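You operate a simulated robot arm through the tools that you are given. There is no shell and no other tool. Be economical: measure what you need, move in short steps, check, and stop when the job is done.

The job below is to be done with a simulated robot arm. You get a single attempt, and the scene is never put back.

JOB
Fetch the sleeve with three green bands and stand it on the high right shelf of grey rack. Then push the drawer marked seal rings shut. Then push the drawer marked caps shut. Then push the grey head with black handle shut. Do these in the order given. Set down upright: sleeve with three green bands.

The check looks at the end state, three seconds after you hand in, the way a careful person would. Anything else that was tipped, shoved, dropped, spilled or broken makes it a failure. A push-on lid holds only when it is set on centred and level and pressed home; a screw cap is set on level and turned clockwise until tight.

ROBOT AND FRAMES
A 7-joint arm with a two-finger parallel gripper on a trunk, on a base that drives. Base frame: it is fixed to the floor where the robot stands at the start and does not move with it; the origin is under the middle of the robot, x ahead of it, y to its left, z up. Lengths are in m, angles in degrees, forces in N, time in s.
With the tool pointing down near the work surface it reaches from about 0.34 to 0.76 m from the robot's upright axis, wherever it stands. Its first joint turns from -115.0 to 115.0 degrees. Places, roughly: drawer marked caps [0.4, 0.3, 0.4]; drawer marked seal rings [0.4, 0.3, 0.3]; grey head with black handle [-5.5, 1.5, 1.1]; high right shelf of grey rack [0.7, 0.3, 1.5]; sleeve with three green bands [0.75, 0, 0.75]. Payload 3.91 kg.
The TCP is the grasp point between the finger pads, 0.03 m short of the fingertips. In the tool frame z runs along the fingers and y along their closing line. Largest opening 0.11 m; finger width 0.02, thickness 0.01; the body of the gripper, 0.048 by 0.112 m, starts 0.055 m behind the TCP.
Orientation is told as [roll, pitch, yaw] about the base's x, y, z axes, in that order, counted from this pose: with the fingers straight down and closing along the base's y, the tool's x points along the base's -x, its y along +y and its z along -z.

CONTROLS
- The arm moves only by the tool send_rows. Its argument "targets" is a list that holds one entry, the list of rows, each a list of 7 numbers: the shift along the tool's x, y, z in m, then the turn, a rotation vector about the tool's x, y, z in degrees, then the closure, from 0 (fully open) to 1 (shut). In form: [[[tx, ty, tz, ax, ay, az, gripper], ...]]. A call has 1 to 10 rows; each row shifts and turns the commanded pose from where the row before left it, along the tool's axes as they then stand. Rows are played at 5 a second. More than 0.05 m and 8.6 degrees between two rows, or a gripper value outside its range, and nothing of the call is played. Where a pose cannot be reached the arm comes as near as it can. A force on the tool above 40 N (or 10 N above the force at the start of the call, whichever is more), or a blocked arm, ends the call early, and 0.2 s more pass. The fingers move at their own pace (about 0.108 m/s each) and stop on an object; they squeeze with about 30 N. The grip force told is the motor's: it shows also when the fingers shut on nothing. Time passes only in rows, and 0.2 s behind the last, so rows that do not move let the fingers close. The reply holds the time, the measured pose of the TCP, the force on the tool along the base axes, the opening and the grip force, in the units named above and with some noise, with the torque about the TCP (base axes, N m) and any sound that the robot's microphone picked up.
- Cameras (640 x 400 px; columns grow to the right, rows downward): "scene" is now at [0.0254, 0.1654, 1.4955]; the picture's right is [0.13, -0.99, 0.00], its down [-0.62, -0.08, -0.78] and it looks along [0.77, 0.10, -0.63] (base axes); focal length 214 px, centre (320, 200). "wrist" rides on the gripper at [0.072, 0.017, -0.103] in the tool frame; the picture's right is [-0.23, 0.97, 0.00], its down [-0.76, -0.18, -0.62] and it looks along [-0.61, -0.14, 0.78] (tool axes); focal length 222 px, centre (320, 200). There is no depth. A picture from a camera that has moved, and an enlarged one, comes with that camera's place and axes in the base frame and with its lens.
- capture(camera): a new picture of that camera. No time passes.
- raise_lower(by): slides the trunk up (or, below 0, down) by that many m; the arm and the scene camera ride with it, the base frame stays. It gives what a move gives, with no picture.
- steer(legs): drives the robot by 1 to 6 legs, each [ahead, turn to the left] in m and degrees, along the robot's own axes; the way and the turn of a leg run together, so that a leg with both is an arc; at most 1.5 m and 180 degrees a leg. The arm and the cameras ride along, it lands a little off, and it stops where it bumps. It gives what a move gives.
- aim_head(pan, tilt): turns the head with the scene camera to pan (to the left, within 155 degrees either way) and tilt (down, from -29 to 69), counted from straight ahead of the robot. It gives what a move gives.
- enlarge(camera, box): a new picture of the part [left, top, right, bottom] of that camera's present view, enlarged. No time passes.
- close_job(): hands the job in; it is judged then, once.

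Go step by step. Nothing tells you exact positions but the pictures and the camera data: compare them with the known pose of the tool, close in by small moves and look again before you grip or let go. The budget is 165 turns and 120 pictures, counting those below and the enlarged ones. Unless the task says otherwise, let go and move clear before handing in, and close with one line.

The tools are called after "Emit:" as a command line: name --argument value ..., lists and objects as JSON in quotes. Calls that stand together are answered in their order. send_rows: Moves the arm, as the interface text tells. Its arguments: {"type":"object","properties":{"targets":{"type":"array"}},"required":["targets"]} The other tools are called the same way: raise_lower (by) slides the trunk up or down; steer (legs) drives the base; aim_head (pan, tilt) turns the head that bears the scene camera; capture (camera) takes a picture; enlarge (camera, box) takes an enlarged picture of a part of a camera's view; close_job () hands the job in.

At the start:

```text
time_s: 0.0
tool_pos: [0.4284, 0.1846, 0.9995]
ee_rot: [-0.1, 0.1, 0.1]
wrist_force: [-0.1, 0.1, 0.4]
torque: [0.0, 0.0, 0.01]
opening: 0.1099
grip_force: 0.2
trunk travel left (down, up): [-0.6, 0.39]
robot x, y, heading: [0.002, 0.0021, 0.2]
head pan, tilt: [7.4, 38.8]
```

scene: 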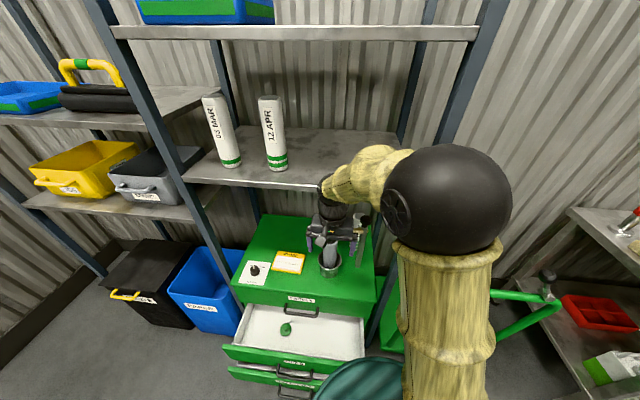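
wrist: 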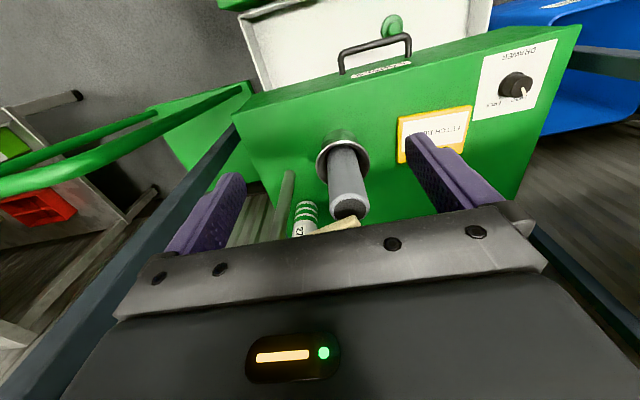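

I see a green cabinet with drawers, a grey rack, and in the wrist view a banded sleeve beyond a socket on the cabinet. I will look closer first.

Emit:
enlarge --camera "wrist" --box '[220, 110, 420, 240]'

Emit:
enlarge --camera "scene" --box '[220, 200, 400, 400]'

Emit:
aim_head --pan 0 --tilt 0

Emit:
capture --camera "scene"

```text
3.08 times, centred on (320, 175) of wrist
camera zoom: at [0.3564, 0.2004, 1.1032], right [0.23, 0.97, 0.0], down [0.76, -0.18, 0.62], along [0.61, -0.14, -0.78], focal length 684 px, centre (320, 277)
```

zoom: 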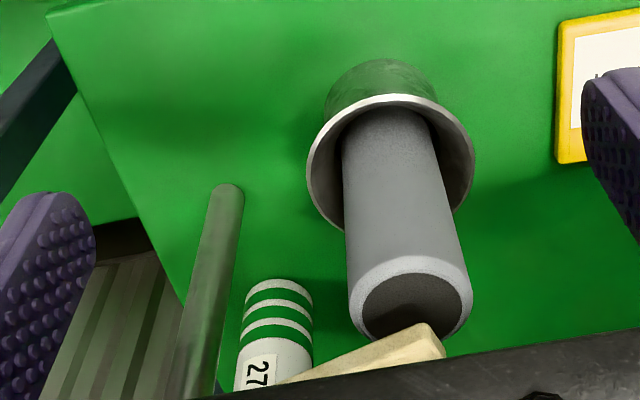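

```text
2.00 times, centred on (310, 300) of scene
camera zoom: at [0.0254, 0.1654, 1.4955], right [0.13, -0.99, 0.0], down [-0.62, -0.08, -0.78], along [0.77, 0.1, -0.63], focal length 429 px, centre (340, 0)
```

zoom: 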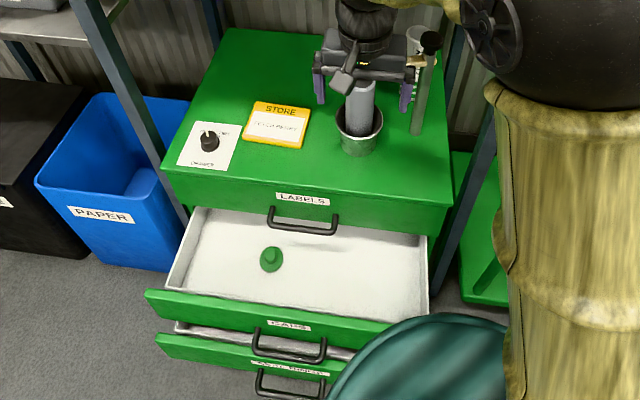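

```text
time_s: 1.1
tool_pos: [0.4282, 0.1837, 1.0001]
ee_rot: [-0.1, 0.0, 0.0]
wrist_force: [-0.6, -0.6, 0.7]
torque: [-0.01, 0.0, 0.01]
opening: 0.1099
grip_force: 0.0
trunk travel left (down, up): [-0.6, 0.39]
robot x, y, heading: [0.0033, -0.0003, 0.1]
head pan, tilt: [0.0, 0.0]
```

```text
115 pictures are left
camera scene: at [0.0304, 0.1544, 1.5574], right [0.0, -1.0, 0.0], down [0.0, 0.0, -1.0], along [1.0, 0.0, 0.0], focal length 214 px, centre (320, 200)
```

scene: 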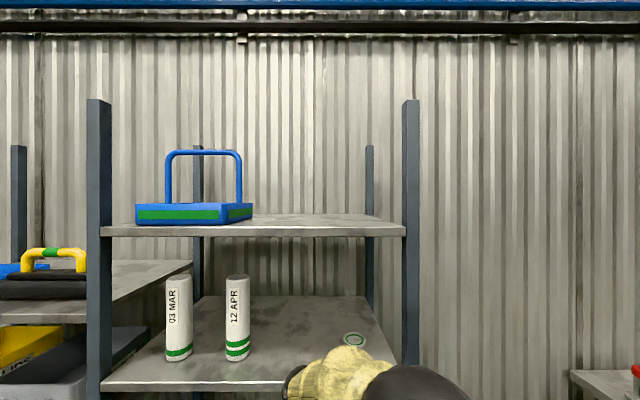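

The top shelf with the blue tray is at about z 1.47, which fits the high right shelf; the sleeve stands on the cabinet top under the lower shelf. I'll look around before moving.

Emit:
aim_head --pan 0 --tilt 65

Emit:
capture --camera "scene"

Emit:
aim_head --pan 150 --tilt 20

Emit:
capture --camera "scene"

Emit:
aim_head --pan -150 --tilt 20

Emit:
capture --camera "scene"

```text
time_s: 2.4
tool_pos: [0.4289, 0.1834, 0.9994]
ee_rot: [-0.1, 0.0, 0.0]
wrist_force: [0.0, 0.1, -0.6]
torque: [-0.05, -0.02, -0.01]
opening: 0.1101
grip_force: 0.0
trunk travel left (down, up): [-0.6, 0.39]
robot x, y, heading: [0.0008, 0.002, 0.0]
head pan, tilt: [0.0, 65.0]
```

```text
114 pictures are left
camera scene: at [0.0011, 0.1544, 1.4615], right [0.0, -1.0, 0.0], down [-0.91, 0.0, -0.42], along [0.42, 0.0, -0.91], focal length 214 px, centre (320, 200)
```

scene: 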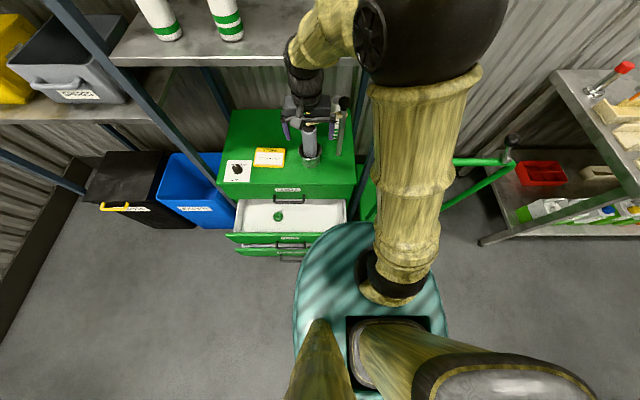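

```text
time_s: 4.8
tool_pos: [0.4282, 0.1831, 1.0006]
ee_rot: [-0.1, 0.0, 0.0]
wrist_force: [-0.3, 0.3, 0.0]
torque: [0.01, -0.03, 0.03]
opening: 0.1099
grip_force: 0.0
trunk travel left (down, up): [-0.6, 0.39]
robot x, y, heading: [0.0019, 0.0013, 0.1]
head pan, tilt: [150.0, 20.0]
```

```text
113 pictures are left
camera scene: at [-0.1403, 0.201, 1.5252], right [0.5, 0.87, 0.0], down [0.3, -0.17, -0.94], along [-0.81, 0.47, -0.34], focal length 214 px, centre (320, 200)
```

scene: 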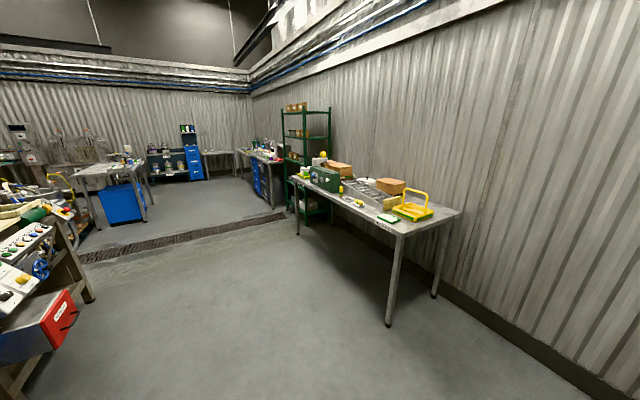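

```text
time_s: 8.8
tool_pos: [0.4278, 0.1833, 1.0005]
ee_rot: [0.0, 0.0, 0.0]
wrist_force: [0.2, 0.0, -0.6]
torque: [0.01, 0.02, 0.03]
opening: 0.11
grip_force: 0.0
trunk travel left (down, up): [-0.6, 0.39]
robot x, y, heading: [0.003, 0.0028, 0.1]
head pan, tilt: [-150.0, 20.0]
```

```text
112 pictures are left
camera scene: at [-0.1403, 0.1078, 1.5252], right [-0.5, 0.87, 0.0], down [0.3, 0.17, -0.94], along [-0.81, -0.47, -0.34], focal length 214 px, centre (320, 200)
```

scene: 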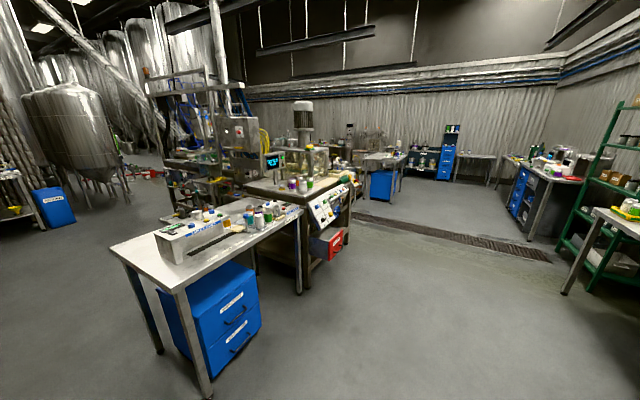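

Behind me is open floor. I'll back up 0.5 m, lower the trunk a little, and look at the sleeve area.

Emit:
steer --legs '[[-0.5, 0]]'

Emit:
raise_lower --by -0.5

Emit:
aim_head --pan 0 --tilt 15

Emit:
capture --camera "scene"

Emit:
capture --camera "wrist"

```text
time_s: 12.2
tool_pos: [-0.0747, 0.183, 0.9996]
ee_rot: [-0.1, -0.1, -0.1]
wrist_force: [1.2, -0.1, 0.6]
torque: [-0.04, -0.01, -0.04]
opening: 0.1099
grip_force: 0.1
trunk travel left (down, up): [-0.6, 0.39]
robot x, y, heading: [-0.5067, -0.0008, -0.1]
head pan, tilt: [-150.0, 20.0]
```

```text
refused: -0.5 is not a number from -0.4 to 0.4
```

```text
time_s: 14.6
tool_pos: [-0.0734, 0.1842, 0.999]
ee_rot: [0.0, 0.0, -0.1]
wrist_force: [-0.2, 0.0, -0.3]
torque: [0.02, -0.01, 0.01]
opening: 0.11
grip_force: 0.0
trunk travel left (down, up): [-0.6, 0.39]
robot x, y, heading: [-0.5005, 0.0017, -0.3]
head pan, tilt: [0.0, 15.0]
```

```text
111 pictures are left
camera scene: at [-0.4694, 0.1548, 1.5333], right [0.0, -1.0, 0.0], down [-0.26, 0.0, -0.97], along [0.97, 0.0, -0.26], focal length 214 px, centre (320, 200)
```

scene: 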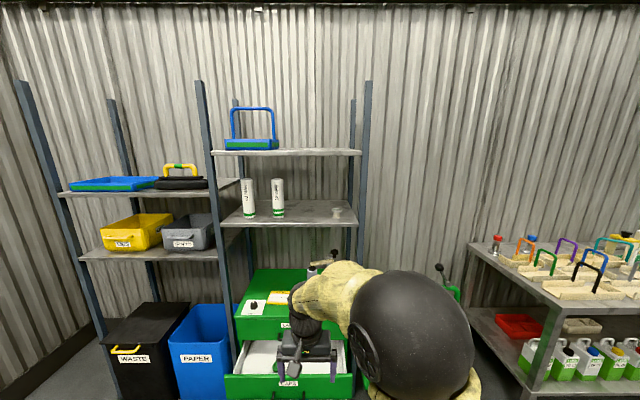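

```text
110 pictures are left
camera wrist: at [-0.1467, 0.2002, 1.1032], right [0.23, 0.97, 0.0], down [0.76, -0.18, 0.62], along [0.61, -0.14, -0.78], focal length 222 px, centre (320, 200)
```

wrist: 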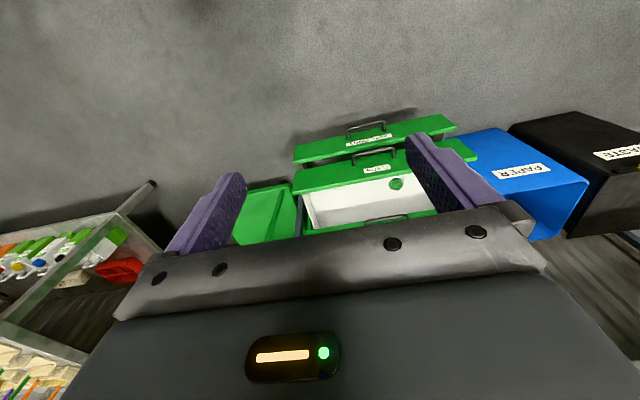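

Both shelves and the sleeve are within a rack bay, so a forward-pointing (horizontal) grasp is needed, preferably with the wrist camera on top. I'll spin the tool 180° about its axis here in free space, then pitch forward.

Emit:
send_rows --targets '[[[0, 0, 0, 0, 0, 8.5, 0], [0, 0, 0, 0, 0, 8.5, 0], [0, 0, 0, 0, 0, 8.5, 0], [0, 0, 0, 0, 0, 8.5, 0], [0, 0, 0, 0, 0, 8.5, 0], [0, 0, 0, 0, 0, 8.5, 0], [0, 0, 0, 0, 0, 8.5, 0], [0, 0, 0, 0, 0, 8.5, 0], [0, 0, 0, 0, 0, 8.5, 0], [0, 0, 0, 0, 0, 8.5, 0]]]'

Emit:
send_rows --targets '[[[0, 0, 0, 0, 0, 8.5, 0], [0, 0, 0, 0, 0, 8.5, 0], [0, 0, 0, 0, 0, 8.5, 0], [0, 0, 0, 0, 0, 8.5, 0], [0, 0, 0, 0, 0, 8.5, 0], [0, 0, 0, 0, 0, 8.5, 0], [0, 0, 0, 0, 0, 8.5, 0], [0, 0, 0, 0, 0, 8.5, 0], [0, 0, 0, 0, 0, 8.5, 0], [0, 0, 0, 0, 0, 8.5, 0]]]'

```text
time_s: 16.8
tool_pos: [-0.0732, 0.1829, 1.0005]
ee_rot: [0.0, -0.1, -85.4]
wrist_force: [-0.3, 0.2, -0.7]
torque: [0.0, 0.0, -0.01]
opening: 0.1099
grip_force: 0.1
trunk travel left (down, up): [-0.6, 0.39]
robot x, y, heading: [-0.5014, -0.0026, -0.1]
head pan, tilt: [0.0, 15.0]
```

```text
time_s: 19.0
tool_pos: [-0.0742, 0.1842, 0.9998]
ee_rot: [0.0, 0.0, -170.2]
wrist_force: [0.4, 0.1, -0.1]
torque: [0.0, 0.02, -0.01]
opening: 0.1102
grip_force: 0.1
trunk travel left (down, up): [-0.6, 0.39]
robot x, y, heading: [-0.5048, 0.0002, -0.2]
head pan, tilt: [0.0, 15.0]
```

The spin worked. Finish it, move forward 0.2, then pitch the fingers forward.

Emit:
send_rows --targets '[[[0.04, 0, 0, 0, 0, 5, 0], [0.04, 0, 0, 0, 0, 4.8, 0], [0.04, 0, 0, 0, 0, 0, 0], [0.04, 0, 0, 0, 0, 0, 0], [0.04, 0, 0, 0, 0, 0, 0], [0, 0, 0, 0, 8.5, 0, 0], [0, 0, 0, 0, 8.5, 0, 0], [0, 0, 0, 0, 8.5, 0, 0], [0, 0, 0, 0, 8.5, 0, 0], [0, 0, 0, 0, 8.5, 0, 0]]]'

Emit:
send_rows --targets '[[[0, 0, 0, 0, 8.5, 0, 0], [0, 0, 0, 0, 8.5, 0, 0], [0, 0, 0, 0, 8.5, 0, 0], [0, 0, 0, 0, 8.5, 0, 0], [0, 0, 0, 0, 8.5, 0, 0], [0, 0, 0, 0, 5, 0, 0]]]'

Emit:
capture --camera "wrist"

Emit:
capture --camera "scene"

```text
time_s: 21.2
tool_pos: [0.1254, 0.194, 1.0003]
ee_rot: [-0.1, 42.6, -179.9]
wrist_force: [-0.6, -0.5, -0.1]
torque: [0.02, 0.02, -0.02]
opening: 0.11
grip_force: 0.1
trunk travel left (down, up): [-0.6, 0.39]
robot x, y, heading: [-0.5095, 0.0028, -0.4]
head pan, tilt: [0.0, 15.0]
```

```text
time_s: 22.6
tool_pos: [0.1252, 0.1929, 0.999]
ee_rot: [175.9, 90.0, -4.0]
wrist_force: [0.1, -0.3, -0.9]
torque: [0.01, 0.01, 0.0]
opening: 0.11
grip_force: 0.1
trunk travel left (down, up): [-0.6, 0.39]
robot x, y, heading: [-0.5012, 0.0012, -0.1]
head pan, tilt: [0.0, 15.0]
```

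```text
109 pictures are left
camera wrist: at [0.0221, 0.1763, 1.0721], right [0.0, -0.97, -0.23], down [-0.62, 0.18, -0.76], along [0.78, 0.14, -0.61], focal length 222 px, centre (320, 200)
```

wrist: 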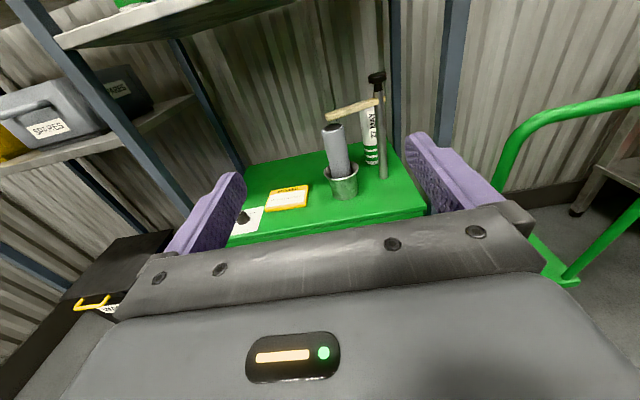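

```text
108 pictures are left
camera scene: at [-0.4691, 0.1547, 1.5333], right [0.0, -1.0, 0.0], down [-0.26, 0.0, -0.97], along [0.97, 0.0, -0.26], focal length 214 px, centre (320, 200)
```

scene: 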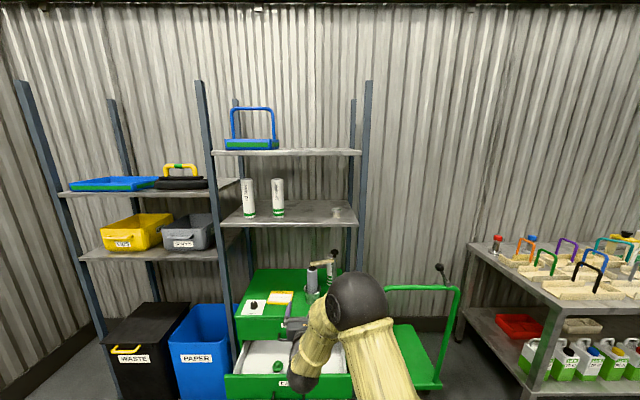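

Great view. There's a rod with a pivoting wooden arm in front of the sleeve; enlarging.

Emit:
enlarge --camera "wrist" --box '[280, 60, 440, 210]'

Emit:
enlarge --camera "scene" --box '[220, 230, 380, 330]'

```text
2.67 times, centred on (360, 135) of wrist
camera zoom: at [0.0221, 0.1763, 1.0721], right [0.0, -0.97, -0.23], down [-0.62, 0.18, -0.76], along [0.78, 0.14, -0.61], focal length 592 px, centre (213, 373)
```

zoom: 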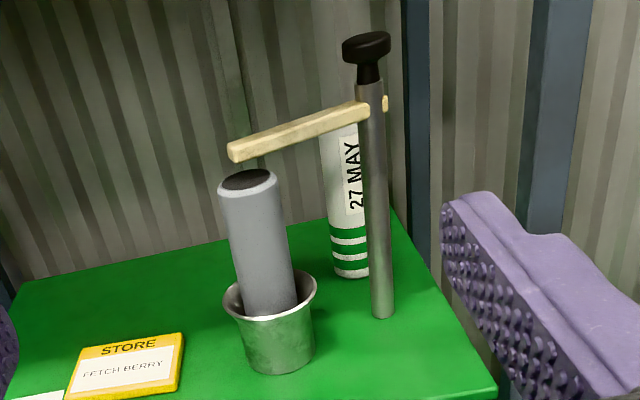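

```text
4.00 times, centred on (300, 280) of scene
camera zoom: at [-0.4691, 0.1547, 1.5333], right [0.0, -1.0, 0.0], down [-0.26, 0.0, -0.97], along [0.97, 0.0, -0.26], focal length 858 px, centre (400, -120)
```

zoom: 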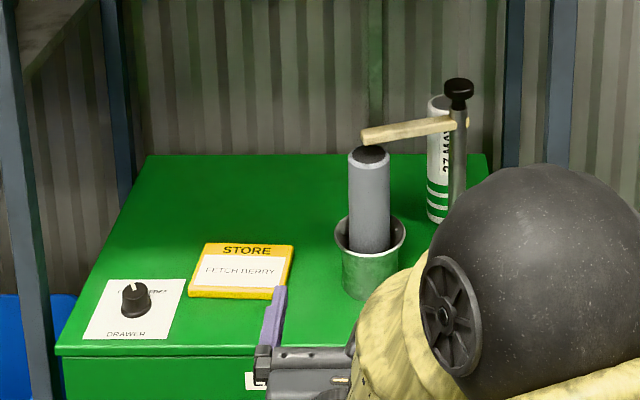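

The rod with a swing arm stands in front of the sleeve at about (0.63, 0.06), the sleeve at about (0.75, 0.08), and the pot with pestle at (0.58, 0.19). I want better views of the sleeve's top and of the knob panel.

Emit:
enlarge --camera "wrist" --box '[320, 40, 420, 120]'

Emit:
enlarge --camera "scene" --box '[235, 290, 285, 325]'

Emit:
enlarge --camera "scene" --box '[290, 240, 350, 290]'

```text
5.00 times, centred on (370, 80) of wrist
camera zoom: at [0.0221, 0.1763, 1.0721], right [0.0, -0.97, -0.23], down [-0.62, 0.18, -0.76], along [0.78, 0.14, -0.61], focal length 1111 px, centre (70, 800)
```

zoom: 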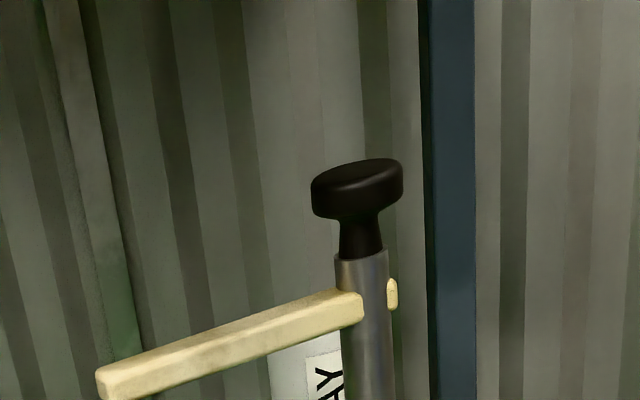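

```text
11.43 times, centred on (260, 308) of scene
camera zoom: at [-0.4691, 0.1547, 1.5333], right [0.0, -1.0, 0.0], down [-0.26, 0.0, -0.97], along [0.97, 0.0, -0.26], focal length 2451 px, centre (1006, -1029)
```

zoom: 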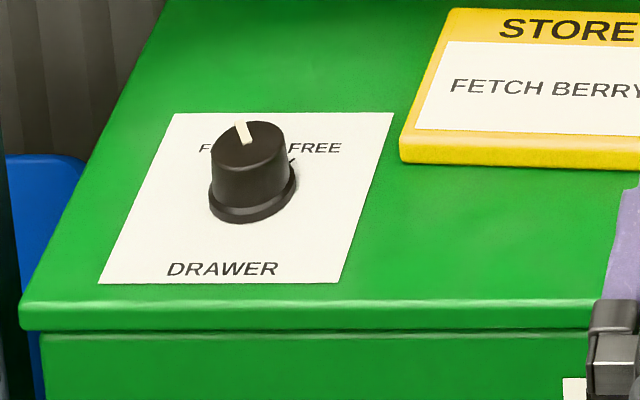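

```text
8.00 times, centred on (320, 265) of scene
camera zoom: at [-0.4691, 0.1547, 1.5333], right [0.0, -1.0, 0.0], down [-0.26, 0.0, -0.97], along [0.97, 0.0, -0.26], focal length 1716 px, centre (320, -320)
```

zoom: 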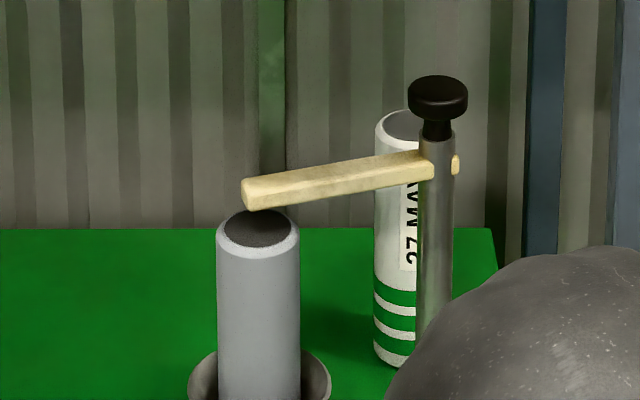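

The drawer knob (FAST/FREE) may lock drawers later. For the sleeve, I must come in from the left behind the pot, so I'll shift the arm right, lower the trunk, and drive to stand further left.

Emit:
send_rows --targets '[[[0, 0.04, 0, 0, 0, 0, 0], [0, 0.04, 0, 0, 0, 0, 0], [0, 0.04, 0, 0, 0, 0, 0], [0, 0.04, 0, 0, 0, 0, 0], [0, 0.04, 0, 0, 0, 0, 0]]]'

Emit:
raise_lower --by -0.25

Emit:
steer --legs '[[0, 60], [0.41, 0], [0, -60]]'

Emit:
aim_head --pan 0 --tilt 25

Emit:
capture --camera "scene"

Emit:
capture --camera "wrist"

```text
time_s: 23.8
tool_pos: [0.1243, -0.0067, 1.0006]
ee_rot: [132.4, 89.8, -47.5]
wrist_force: [-0.6, -0.3, -0.4]
torque: [0.03, 0.01, -0.03]
opening: 0.1103
grip_force: 0.2
trunk travel left (down, up): [-0.6, 0.39]
robot x, y, heading: [-0.5033, -0.0005, -0.1]
head pan, tilt: [0.0, 15.0]
```

```text
time_s: 26.4
tool_pos: [0.1241, -0.006, 0.7511]
ee_rot: [111.0, 89.9, -68.9]
wrist_force: [-0.5, -0.9, -0.2]
torque: [0.02, 0.01, 0.0]
opening: 0.1102
grip_force: 0.1
trunk travel left (down, up): [-0.35, 0.64]
robot x, y, heading: [-0.5045, 0.0005, -0.5]
head pan, tilt: [0.0, 15.0]
```

```text
time_s: 36.9
tool_pos: [0.3229, 0.3782, 0.7499]
ee_rot: [109.9, 89.9, -68.1]
wrist_force: [0.0, 0.6, 0.0]
torque: [-0.02, -0.02, 0.01]
opening: 0.1097
grip_force: 0.0
trunk travel left (down, up): [-0.35, 0.64]
robot x, y, heading: [-0.3056, 0.3661, 2.0]
head pan, tilt: [0.0, 15.0]
```

```text
time_s: 37.6
tool_pos: [0.324, 0.3779, 0.7509]
ee_rot: [111.9, 89.9, -66.1]
wrist_force: [-0.2, -0.2, -1.0]
torque: [-0.02, -0.01, 0.03]
opening: 0.11
grip_force: 0.0
trunk travel left (down, up): [-0.35, 0.64]
robot x, y, heading: [-0.3035, 0.3596, 2.0]
head pan, tilt: [0.0, 25.0]
```

```text
102 pictures are left
camera scene: at [-0.2756, 0.5189, 1.2671], right [0.03, -1.0, 0.0], down [-0.42, -0.01, -0.91], along [0.91, 0.03, -0.42], focal length 214 px, centre (320, 200)
```

scene: 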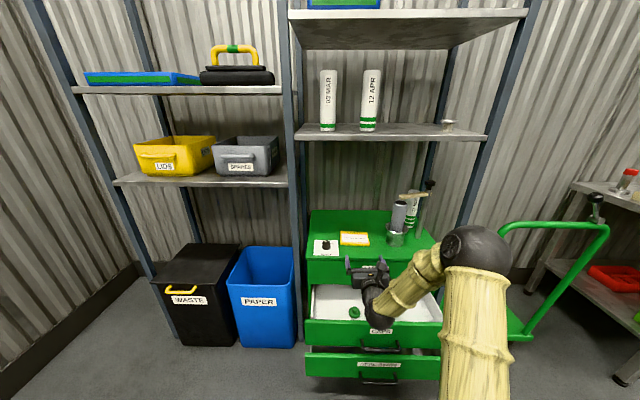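

```text
101 pictures are left
camera wrist: at [0.2213, 0.3574, 0.8235], right [0.03, -0.97, -0.23], down [-0.63, 0.16, -0.76], along [0.78, 0.17, -0.61], focal length 222 px, centre (320, 200)
```

wrist: 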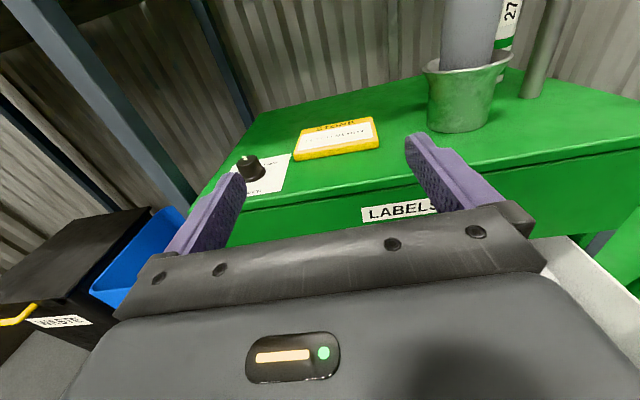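

The elbow sits to the right of the hand. I'll drive ahead 0.13 m and see how the arm fits while extending over the cabinet.

Emit:
steer --legs '[[0.13, -2]]'

Emit:
send_rows --targets '[[[0, 0, 0.04, 0, 0, 0, 0], [0, 0, 0.04, 0, 0, 0, 0], [0, 0, 0.04, 0, 0, 0, 0], [0, 0, 0.04, 0, 0, 0, 0]]]'

Emit:
capture --camera "scene"

Emit:
capture --camera "wrist"

```text
time_s: 39.0
tool_pos: [0.457, 0.3582, 0.7519]
ee_rot: [111.4, 90.0, -68.5]
wrist_force: [-0.1, -0.5, 0.0]
torque: [0.03, -0.01, -0.02]
opening: 0.1101
grip_force: 0.0
trunk travel left (down, up): [-0.35, 0.64]
robot x, y, heading: [-0.1676, 0.3678, -0.1]
head pan, tilt: [0.0, 25.0]
```

```text
time_s: 40.0
tool_pos: [0.6168, 0.3578, 0.7517]
ee_rot: [79.0, 89.9, -100.8]
wrist_force: [-0.3, -1.2, 0.7]
torque: [0.0, 0.03, 0.01]
opening: 0.1097
grip_force: 0.1
trunk travel left (down, up): [-0.35, 0.64]
robot x, y, heading: [-0.1719, 0.3648, -0.4]
head pan, tilt: [0.0, 25.0]
```

```text
100 pictures are left
camera scene: at [-0.1379, 0.5199, 1.2671], right [0.0, -1.0, 0.0], down [-0.42, 0.0, -0.91], along [0.91, 0.0, -0.42], focal length 214 px, centre (320, 200)
```

scene: 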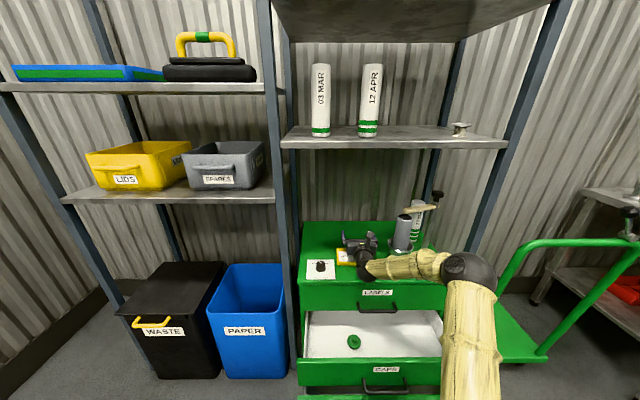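

```text
99 pictures are left
camera wrist: at [0.5136, 0.3415, 0.8234], right [0.0, -0.97, -0.23], down [-0.62, 0.18, -0.76], along [0.78, 0.14, -0.61], focal length 222 px, centre (320, 200)
```

wrist: 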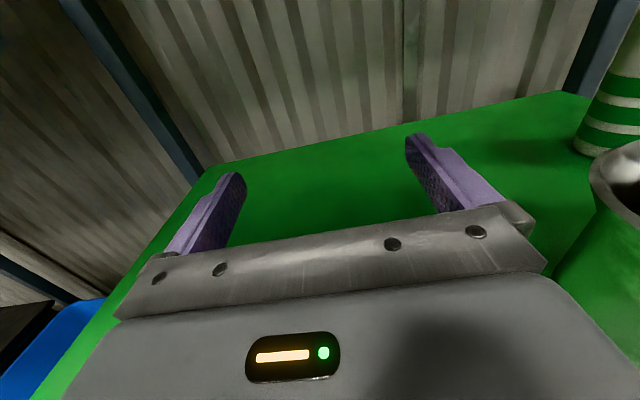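

Reach is good, but the elbow bows to the right, toward the pot. Standing further left would help; I'll look down to judge the base-to-drawer clearance.

Emit:
aim_head --pan -15 --tilt 65

Emit:
capture --camera "scene"

```text
time_s: 41.1
tool_pos: [0.6159, 0.3596, 0.7507]
ee_rot: [108.4, 89.8, -71.5]
wrist_force: [0.3, -0.5, 0.1]
torque: [0.0, 0.01, 0.02]
opening: 0.11
grip_force: 0.0
trunk travel left (down, up): [-0.35, 0.64]
robot x, y, heading: [-0.1726, 0.365, -0.1]
head pan, tilt: [-15.0, 65.0]
```

```text
98 pictures are left
camera scene: at [-0.1712, 0.5042, 1.2115], right [-0.26, -0.97, 0.0], down [-0.87, 0.24, -0.42], along [0.41, -0.11, -0.91], focal length 214 px, centre (320, 200)
```

scene: 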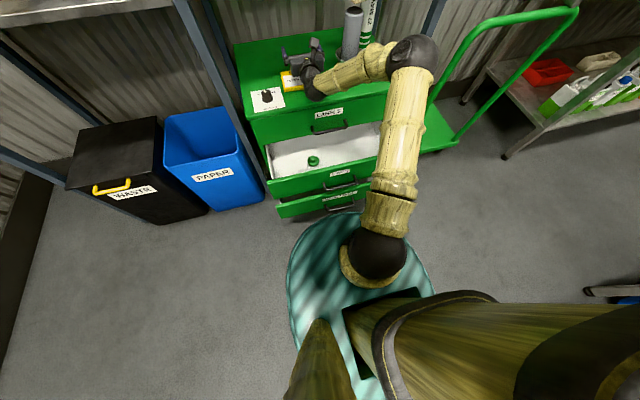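

The base is a barrel about 0.24 m in radius, so it fits left of the drawers in front of the paper bin. I'll back out, retract, and go to about (0.03, 0.77) heading -35°, so that the forearm enters left of the pot.

Emit:
steer --legs '[[-0.3, 0]]'

Emit:
send_rows --targets '[[[0, 0, -0.05, 0, 0, 0, 0.2], [0, 0, -0.05, 0, 0, 0, 0.2], [0, 0, -0.05, 0, 0, 0, 0.2], [0, 0, -0.05, 0, 0, 0, 0.2], [0, 0, -0.05, 0, 0, 0, 0.2]]]'

Emit:
steer --legs '[[0, 66], [0.63, 0], [0, -101]]'

Emit:
aim_head --pan 0 --tilt 35

Emit:
capture --camera "scene"

```text
time_s: 43.4
tool_pos: [0.3218, 0.3589, 0.7511]
ee_rot: [104.8, 90.0, -75.1]
wrist_force: [-1.0, 0.0, 0.3]
torque: [-0.03, 0.01, 0.0]
opening: 0.1102
grip_force: 0.0
trunk travel left (down, up): [-0.35, 0.64]
robot x, y, heading: [-0.464, 0.3598, -0.4]
head pan, tilt: [-15.0, 65.0]
```

```text
time_s: 44.6
tool_pos: [0.0815, 0.3582, 0.7527]
ee_rot: [116.9, 89.9, -63.1]
wrist_force: [0.3, -0.5, -1.3]
torque: [0.02, -0.01, 0.01]
opening: 0.088
grip_force: 0.0
out of reach, approached as far as the arm can: row 5
trunk travel left (down, up): [-0.35, 0.64]
robot x, y, heading: [-0.4656, 0.3691, -0.2]
head pan, tilt: [-15.0, 65.0]
```

```text
time_s: 59.1
tool_pos: [0.2338, 0.6402, 0.7506]
ee_rot: [111.3, 89.9, -102.1]
wrist_force: [0.1, -0.6, 0.3]
torque: [0.01, 0.02, -0.05]
opening: 0.0877
grip_force: 0.1
trunk travel left (down, up): [-0.35, 0.64]
robot x, y, heading: [-0.2197, 0.9458, -33.7]
head pan, tilt: [-15.0, 65.0]
```

```text
time_s: 60.0
tool_pos: [0.2328, 0.6402, 0.7513]
ee_rot: [111.7, 89.9, -101.6]
wrist_force: [-0.3, -0.7, 0.8]
torque: [0.01, -0.03, 0.01]
opening: 0.0877
grip_force: 0.2
trunk travel left (down, up): [-0.35, 0.64]
robot x, y, heading: [-0.2185, 0.9472, -33.6]
head pan, tilt: [0.0, 35.0]
```

```text
97 pictures are left
camera scene: at [-0.1114, 1.0611, 1.2512], right [-0.55, -0.83, 0.0], down [-0.48, 0.32, -0.82], along [0.68, -0.45, -0.57], focal length 214 px, centre (320, 200)
```

scene: 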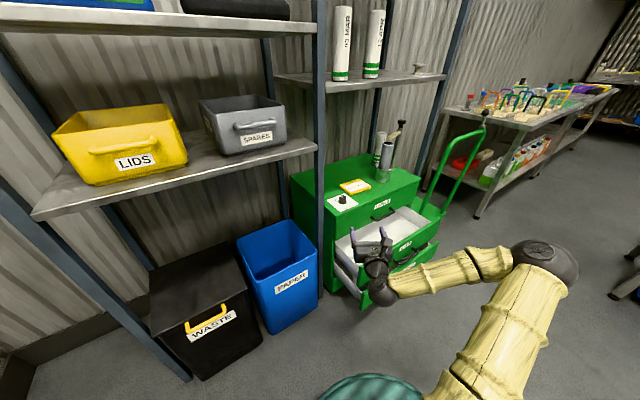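

Good vantage. Enlarge the sleeve area for triangulation before driving in.

Emit:
enlarge --camera "scene" --box '[320, 100, 440, 215]'

```text
3.48 times, centred on (380, 158) of scene
camera zoom: at [-0.1114, 1.0611, 1.2512], right [-0.55, -0.83, 0.0], down [-0.48, 0.32, -0.82], along [0.68, -0.45, -0.57], focal length 746 px, centre (111, 348)
```

zoom: 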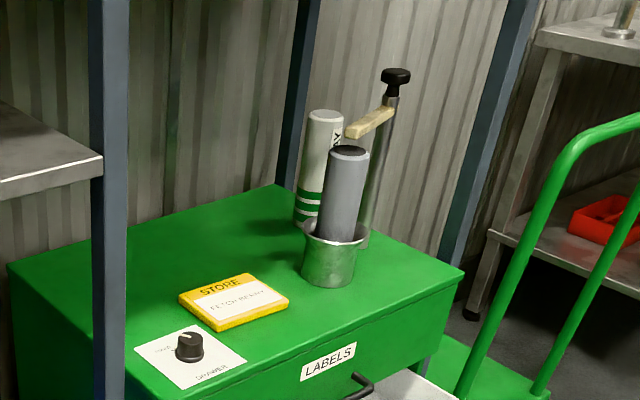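

Refined estimates: cabinet top z≈0.66, sleeve (0.732, 0.078), Ø≈0.06, top z≈0.86; pot (0.57, 0.19); rod (0.60, 0.065). Driving in and starting the curved approach.

Emit:
steer --legs '[[0.3, 0]]'

Emit:
capture --camera "scene"

```text
time_s: 62.3
tool_pos: [0.4835, 0.4716, 0.7504]
ee_rot: [113.1, 89.9, -100.2]
wrist_force: [1.1, -0.5, -0.3]
torque: [-0.03, 0.0, 0.0]
opening: 0.088
grip_force: 0.0
trunk travel left (down, up): [-0.35, 0.64]
robot x, y, heading: [0.0283, 0.7828, -33.7]
head pan, tilt: [0.0, 35.0]
```

```text
95 pictures are left
camera scene: at [0.1409, 0.8934, 1.2513], right [-0.55, -0.83, 0.0], down [-0.48, 0.32, -0.82], along [0.68, -0.45, -0.57], focal length 214 px, centre (320, 200)
```

scene: 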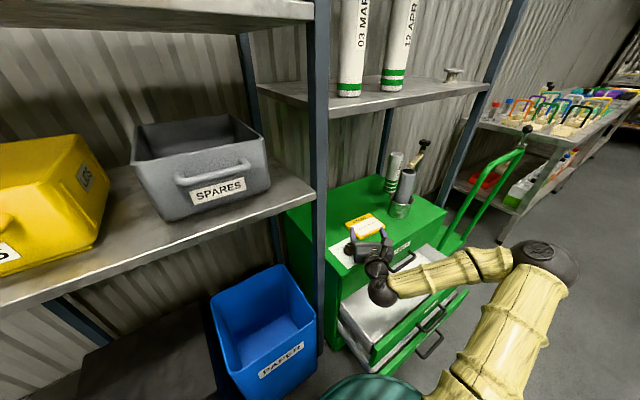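

In place and clear. Now the curved approach to a pre-grasp behind the pot, first half.

Emit:
send_rows --targets '[[[0, 0.0132, 0.043, -5.8, 0, 0, 0.2], [0, 0.0088, 0.0441, -5.8, 0, 0, 0.2], [0, 0.0043, 0.0448, -5.8, 0, 0, 0.2], [0, -0.0002, 0.045, -5.8, 0, 0, 0.2]]]'

Emit:
capture --camera "scene"

Emit:
capture --camera "wrist"

```text
time_s: 63.3
tool_pos: [0.6021, 0.3322, 0.7515]
ee_rot: [108.9, 90.0, -128.0]
wrist_force: [-0.3, -0.3, 0.7]
torque: [0.01, 0.02, 0.04]
opening: 0.0881
grip_force: 0.1
trunk travel left (down, up): [-0.35, 0.64]
robot x, y, heading: [0.0319, 0.78, -33.5]
head pan, tilt: [0.0, 35.0]
```

```text
94 pictures are left
camera scene: at [0.1407, 0.8934, 1.2513], right [-0.55, -0.83, 0.0], down [-0.48, 0.32, -0.82], along [0.68, -0.45, -0.57], focal length 214 px, centre (320, 200)
```

scene: 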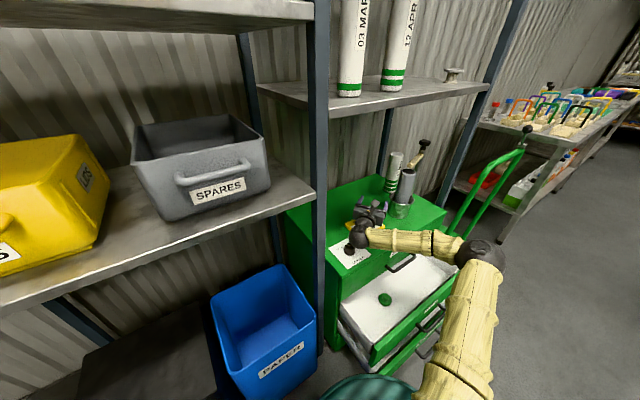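

```text
93 pictures are left
camera wrist: at [0.53, 0.4092, 0.8238], right [-0.81, -0.53, -0.23], down [-0.19, 0.62, -0.76], along [0.55, -0.58, -0.61], focal length 222 px, centre (320, 200)
```

wrist: 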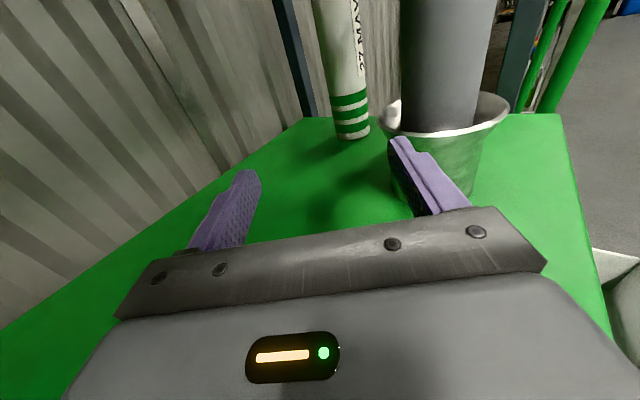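

Sleeve re-estimated at (0.731, 0.072). To keep the right finger clear of the pot I'll go further in first, then turn toward the sleeve.

Emit:
send_rows --targets '[[[0, -0.0338, 0.0341, -5.8, 0, 0, 0.2], [0, -0.0371, 0.0305, -5.8, 0, 0, 0.2], [0, 0.0101, 0.039, -5.8, 0, 0, 0.2], [0, 0.0061, 0.0398, -5.8, 0, 0, 0.2], [0, 0.002, 0.0402, 0, 0, 0, 0.2]]]'

Emit:
capture --camera "scene"

Emit:
capture --camera "wrist"

```text
time_s: 64.5
tool_pos: [0.7093, 0.1937, 0.7512]
ee_rot: [119.8, 89.9, -140.0]
wrist_force: [0.0, 0.3, 0.0]
torque: [0.01, 0.01, 0.01]
opening: 0.0881
grip_force: 0.2
trunk travel left (down, up): [-0.35, 0.64]
robot x, y, heading: [0.0312, 0.782, -33.6]
head pan, tilt: [0.0, 35.0]
```

```text
92 pictures are left
camera scene: at [0.1411, 0.8935, 1.2513], right [-0.55, -0.83, 0.0], down [-0.48, 0.32, -0.82], along [0.68, -0.45, -0.57], focal length 214 px, centre (320, 200)
```

scene: 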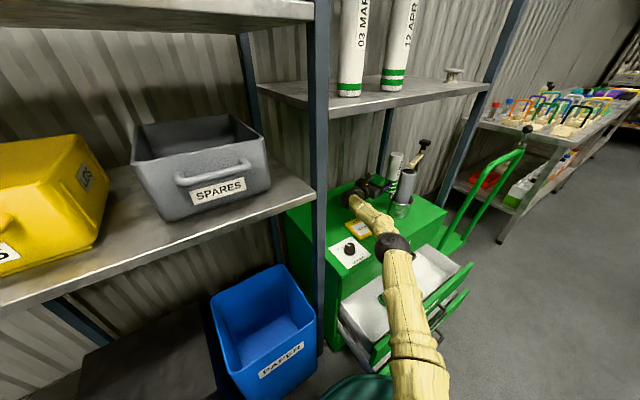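

```text
91 pictures are left
camera wrist: at [0.674, 0.2923, 0.8236], right [-0.96, -0.17, -0.23], down [0.06, 0.64, -0.76], along [0.28, -0.75, -0.61], focal length 222 px, centre (320, 200)
```

wrist: 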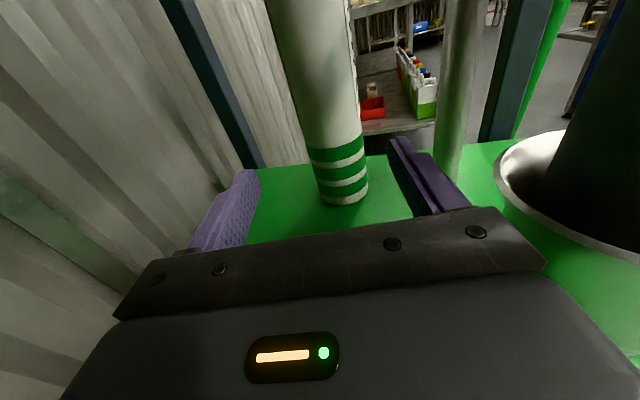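

Sleeve is well between the fingers, centre ≈(0.725, 0.074). Advance 0.118 m and close.

Emit:
send_rows --targets '[[[0, 0.002, 0.04, 0, 0, 0, 0.2], [0, 0.002, 0.04, 0, 0, 0, 0.2], [0, 0, 0.037, 0, 0, 0, 0.2], [0, 0, 0, 0, 0, 0, 0.2]]]'

Emit:
capture --camera "wrist"

```text
time_s: 65.3
tool_pos: [0.6909, 0.1284, 0.7487]
ee_rot: [8.2, 89.7, 110.1]
wrist_force: [2.4, 0.0, 0.3]
torque: [-0.01, -0.05, -0.13]
opening: 0.0879
grip_force: 0.1
out of reach, approached as far as the arm can: row 1, 2, 3
trunk travel left (down, up): [-0.35, 0.64]
robot x, y, heading: [0.0327, 0.7821, -33.5]
head pan, tilt: [0.0, 35.0]
stopped in row 4: the force on the tool passed its limit at 46 N (the readings are from after the stop); the commanded pose is now the measured one
```

```text
90 pictures are left
camera wrist: at [0.6535, 0.2255, 0.8214], right [-0.95, -0.2, -0.23], down [0.04, 0.65, -0.76], along [0.3, -0.73, -0.61], focal length 222 px, centre (320, 200)
```

wrist: 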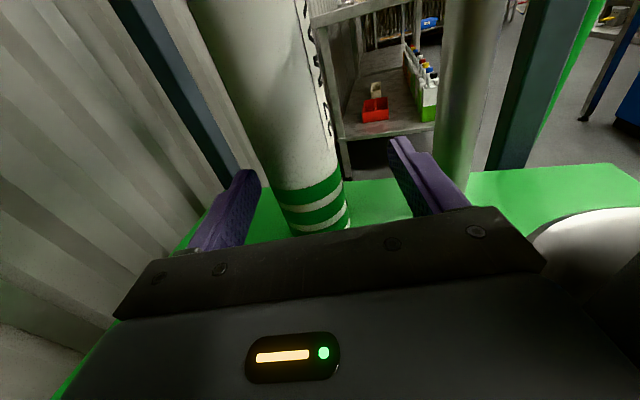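

Ran out of reach and drifted; something touched. Check the pot.

Emit:
enlarge --camera "scene" --box '[320, 120, 460, 240]'

```text
3.33 times, centred on (390, 180) of scene
camera zoom: at [0.1416, 0.8934, 1.2512], right [-0.55, -0.83, 0.0], down [-0.48, 0.32, -0.82], along [0.68, -0.45, -0.57], focal length 715 px, centre (87, 267)
```

zoom: 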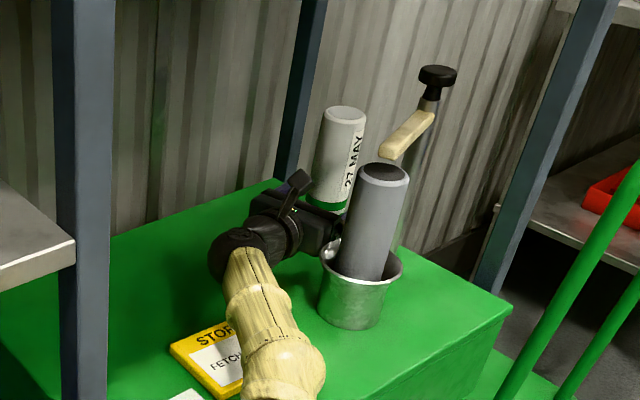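

I touched near the pestle (nothing tipped): the reach from this base spot is about 0.06 m short. I'll retract along the same way and re-stand at about (-0.03, 0.47).

Emit:
send_rows --targets '[[[0, -0.02, -0.01, 0, 0, 0, 0.2], [0, -0.006, -0.025, 0, 0, 0, 0.2], [0, -0.005, -0.026, 0, 0, 0, 0.2], [0, -0.0034, -0.0401, 5.8, 0, 0, 0.2], [0, -0.0074, -0.0396, 5.8, 0, 0, 0.2], [0, -0.0114, -0.0387, 0, 0, 0, 0.2], [0, 0.0391, -0.0279, 5, 0, 0, 0.2], [0, 0.0365, -0.0312, 5, 0, 0, 0.2]]]'

```text
time_s: 67.1
tool_pos: [0.8012, 0.2236, 0.7407]
ee_rot: [-0.6, 89.7, 122.7]
wrist_force: [0.3, 0.3, -0.4]
torque: [0.0, -0.06, -0.03]
opening: 0.0881
grip_force: 0.0
out of reach, approached as far as the arm can: row 1, 2, 3, 4, 5, 6, 7, 8
trunk travel left (down, up): [-0.35, 0.64]
robot x, y, heading: [0.0323, 0.7803, -33.5]
head pan, tilt: [0.0, 35.0]
```

Unexpected pose; look before anything else.

Emit:
capture --camera "scene"

Emit:
capture --camera "wrist"

```text
88 pictures are left
camera scene: at [0.1412, 0.8936, 1.2513], right [-0.55, -0.83, 0.0], down [-0.48, 0.32, -0.82], along [0.68, -0.45, -0.57], focal length 214 px, centre (320, 200)
```

scene: 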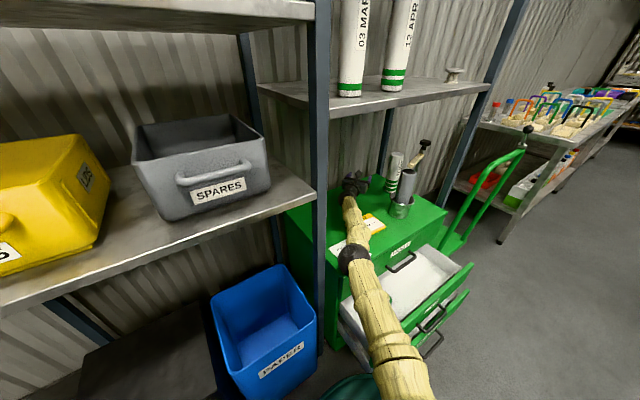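

```text
87 pictures are left
camera wrist: at [0.7311, 0.3002, 0.8142], right [-0.81, -0.54, -0.23], down [-0.2, 0.62, -0.76], along [0.55, -0.57, -0.61], focal length 222 px, centre (320, 200)
```

wrist: 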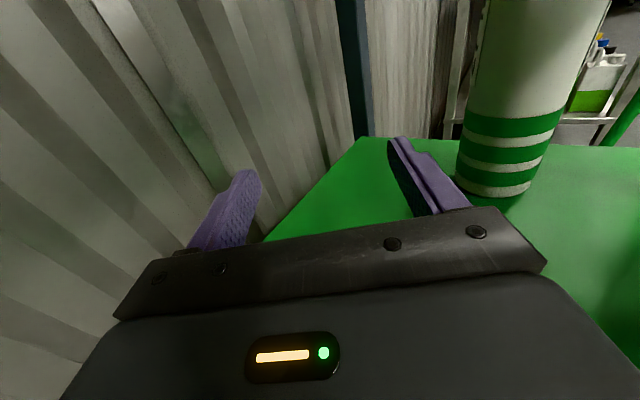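

The arm has stretched straight (near-singular) but touches nothing. Try a small pull back toward the robot.

Emit:
send_rows --targets '[[[0, 0.007, -0.0187, 0, 0, 0, 0.2], [0, 0.007, -0.0187, 0, 0, 0, 0.2]]]'

```text
time_s: 67.7
tool_pos: [0.8041, 0.2254, 0.7431]
ee_rot: [-12.2, 89.7, 111.1]
wrist_force: [-1.2, 0.5, -0.2]
torque: [0.04, 0.02, -0.02]
opening: 0.0881
grip_force: 0.1
out of reach, approached as far as the arm can: row 1, 2
trunk travel left (down, up): [-0.35, 0.64]
robot x, y, heading: [0.0311, 0.7807, -33.6]
head pan, tilt: [0.0, 35.0]
```

Stuck at the straight-elbow singularity. I'll command a sideways/up change to let the elbow bend again.

Emit:
send_rows --targets '[[[0.03, 0.0, -0.03, 3, 0, 0, 0.2], [0.03, 0.0, -0.03, 3, 0, 0, 0.2], [0.0, 0.0, -0.03, 4, 0, 0, 0.2]]]'

Emit:
capture --camera "scene"

```text
time_s: 68.5
tool_pos: [0.8312, 0.253, 0.8082]
ee_rot: [-22.8, 89.7, 110.2]
wrist_force: [-0.5, -0.1, -0.5]
torque: [0.02, 0.01, 0.01]
opening: 0.088
grip_force: 0.1
out of reach, approached as far as the arm can: row 1, 2, 3
trunk travel left (down, up): [-0.35, 0.64]
robot x, y, heading: [0.0335, 0.7813, -33.4]
head pan, tilt: [0.0, 35.0]
```

```text
86 pictures are left
camera scene: at [0.141, 0.8935, 1.2513], right [-0.55, -0.83, 0.0], down [-0.48, 0.32, -0.82], along [0.68, -0.45, -0.57], focal length 214 px, centre (320, 200)
```

scene: 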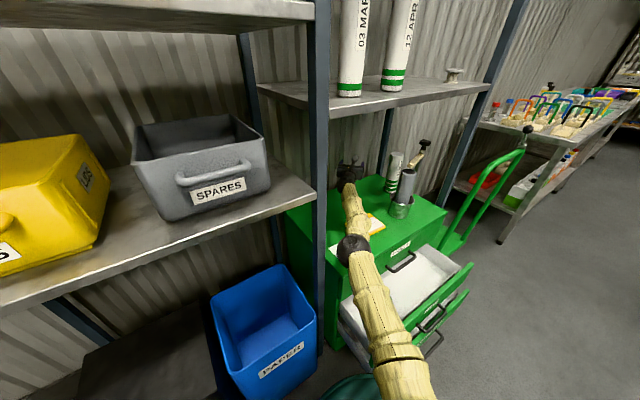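

Only the radial direction is stuck, and the arm lies along the robot's heading, so backing the base straight out is safe; I'll free the elbow outside.

Emit:
steer --legs '[[-0.5, 0]]'

Emit:
send_rows --targets '[[[0.04, 0.0, 0, 0, 8, 0, 0.2], [0.04, 0.0, 0, 0, 8, 0, 0.2], [0.04, 0.0, 0, 0, 8, 0, 0.2], [0.04, 0.0, 0, 0, 8, 0, 0.2]]]'

Emit:
capture --camera "scene"

```text
time_s: 71.9
tool_pos: [0.4181, 0.5235, 0.8082]
ee_rot: [-19.1, 89.7, 114.0]
wrist_force: [-0.2, -0.2, -1.1]
torque: [-0.03, 0.01, 0.01]
opening: 0.088
grip_force: 0.1
trunk travel left (down, up): [-0.35, 0.64]
robot x, y, heading: [-0.379, 1.0554, -33.8]
head pan, tilt: [0.0, 35.0]
```

```text
time_s: 72.9
tool_pos: [0.3945, 0.5488, 0.9636]
ee_rot: [-179.9, 58.1, -46.7]
wrist_force: [-0.8, 0.7, 1.1]
torque: [0.02, 0.02, 0.01]
opening: 0.0878
grip_force: 0.0
out of reach, approached as far as the arm can: row 2
trunk travel left (down, up): [-0.35, 0.64]
robot x, y, heading: [-0.3809, 1.0569, -33.7]
head pan, tilt: [0.0, 35.0]
```

```text
85 pictures are left
camera scene: at [-0.2706, 1.1676, 1.2513], right [-0.56, -0.83, 0.0], down [-0.48, 0.32, -0.82], along [0.68, -0.46, -0.57], focal length 214 px, centre (320, 200)
```

scene: 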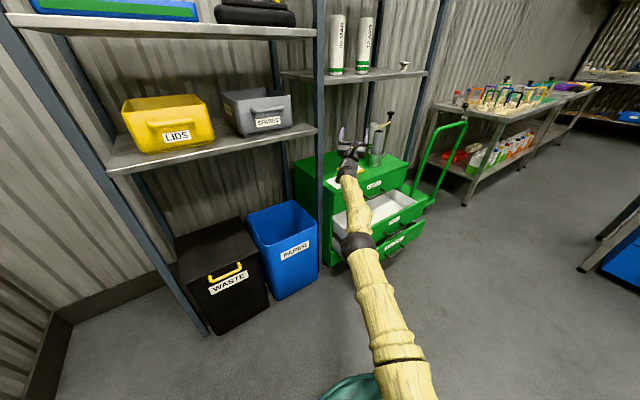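

Elbow is nearly straight but poses are reachable again. Pull back while levelling the hand, and see the elbow.

Emit:
send_rows --targets '[[[0, 0.01, -0.045, 0, 0, 0, 0.2], [0, 0.01, -0.045, 0, -8, 0, 0.2], [0, 0.01, -0.045, 0, -8, 0, 0.2], [0, 0.01, -0.045, 0, -8, 0, 0.2], [0, 0.01, -0.045, 0, -8, 0, 0.2]]]'

Emit:
capture --camera "scene"

```text
time_s: 74.1
tool_pos: [0.4195, 0.557, 0.916]
ee_rot: [-36.7, 89.5, 96.3]
wrist_force: [-0.6, 0.4, 0.3]
torque: [-0.02, -0.01, -0.01]
opening: 0.0882
grip_force: 0.0
out of reach, approached as far as the arm can: row 1, 2, 3, 4, 5
trunk travel left (down, up): [-0.35, 0.64]
robot x, y, heading: [-0.3779, 1.0569, -33.9]
head pan, tilt: [0.0, 35.0]
```

```text
84 pictures are left
camera scene: at [-0.2705, 1.1676, 1.2513], right [-0.56, -0.83, 0.0], down [-0.48, 0.32, -0.82], along [0.68, -0.46, -0.57], focal length 214 px, centre (320, 200)
```

scene: 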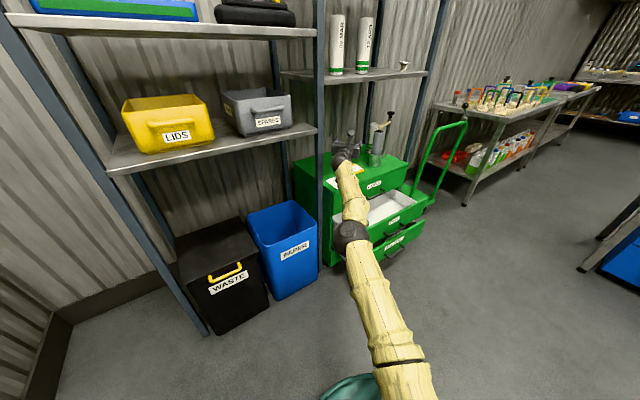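

The solver sits in a poor local configuration. I'll swing the hand toward pointing down (the natural pose) to free it.

Emit:
send_rows --targets '[[[0, 0, 0, 0, -8.5, 0, 0.2], [0, 0, 0, 0, -8.5, 0, 0.2], [0, 0, 0, 0, -8.5, 0, 0.2], [0, 0, 0, 0, -8.5, 0, 0.2], [0, 0, 0, 0, -8.5, 0, 0.2], [0, 0, 0, 0, -8.5, 0, 0.2], [0, 0, 0, 0, -8.5, 0, 0.2]]]'

Emit:
capture --camera "scene"

```text
time_s: 75.7
tool_pos: [0.2957, 0.5869, 0.8221]
ee_rot: [-0.1, 30.0, 133.0]
wrist_force: [0.2, -0.5, -0.4]
torque: [-0.02, -0.03, -0.01]
opening: 0.0881
grip_force: 0.1
out of reach, approached as far as the arm can: row 1, 2, 3, 4, 5, 6, 7
trunk travel left (down, up): [-0.35, 0.64]
robot x, y, heading: [-0.3776, 1.0597, -33.6]
head pan, tilt: [0.0, 35.0]
```

```text
83 pictures are left
camera scene: at [-0.2705, 1.1677, 1.2513], right [-0.56, -0.83, 0.0], down [-0.48, 0.32, -0.82], along [0.68, -0.46, -0.57], focal length 214 px, centre (320, 200)
```

scene: 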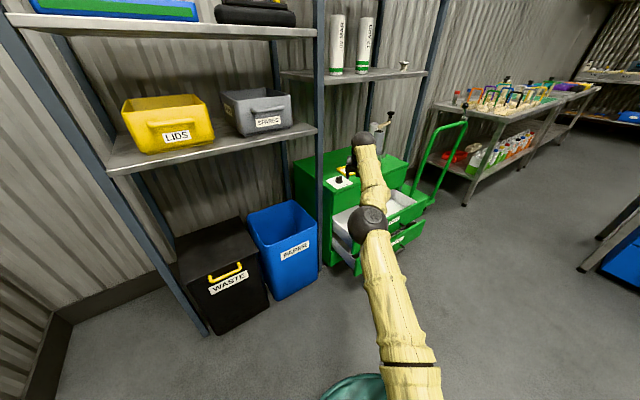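

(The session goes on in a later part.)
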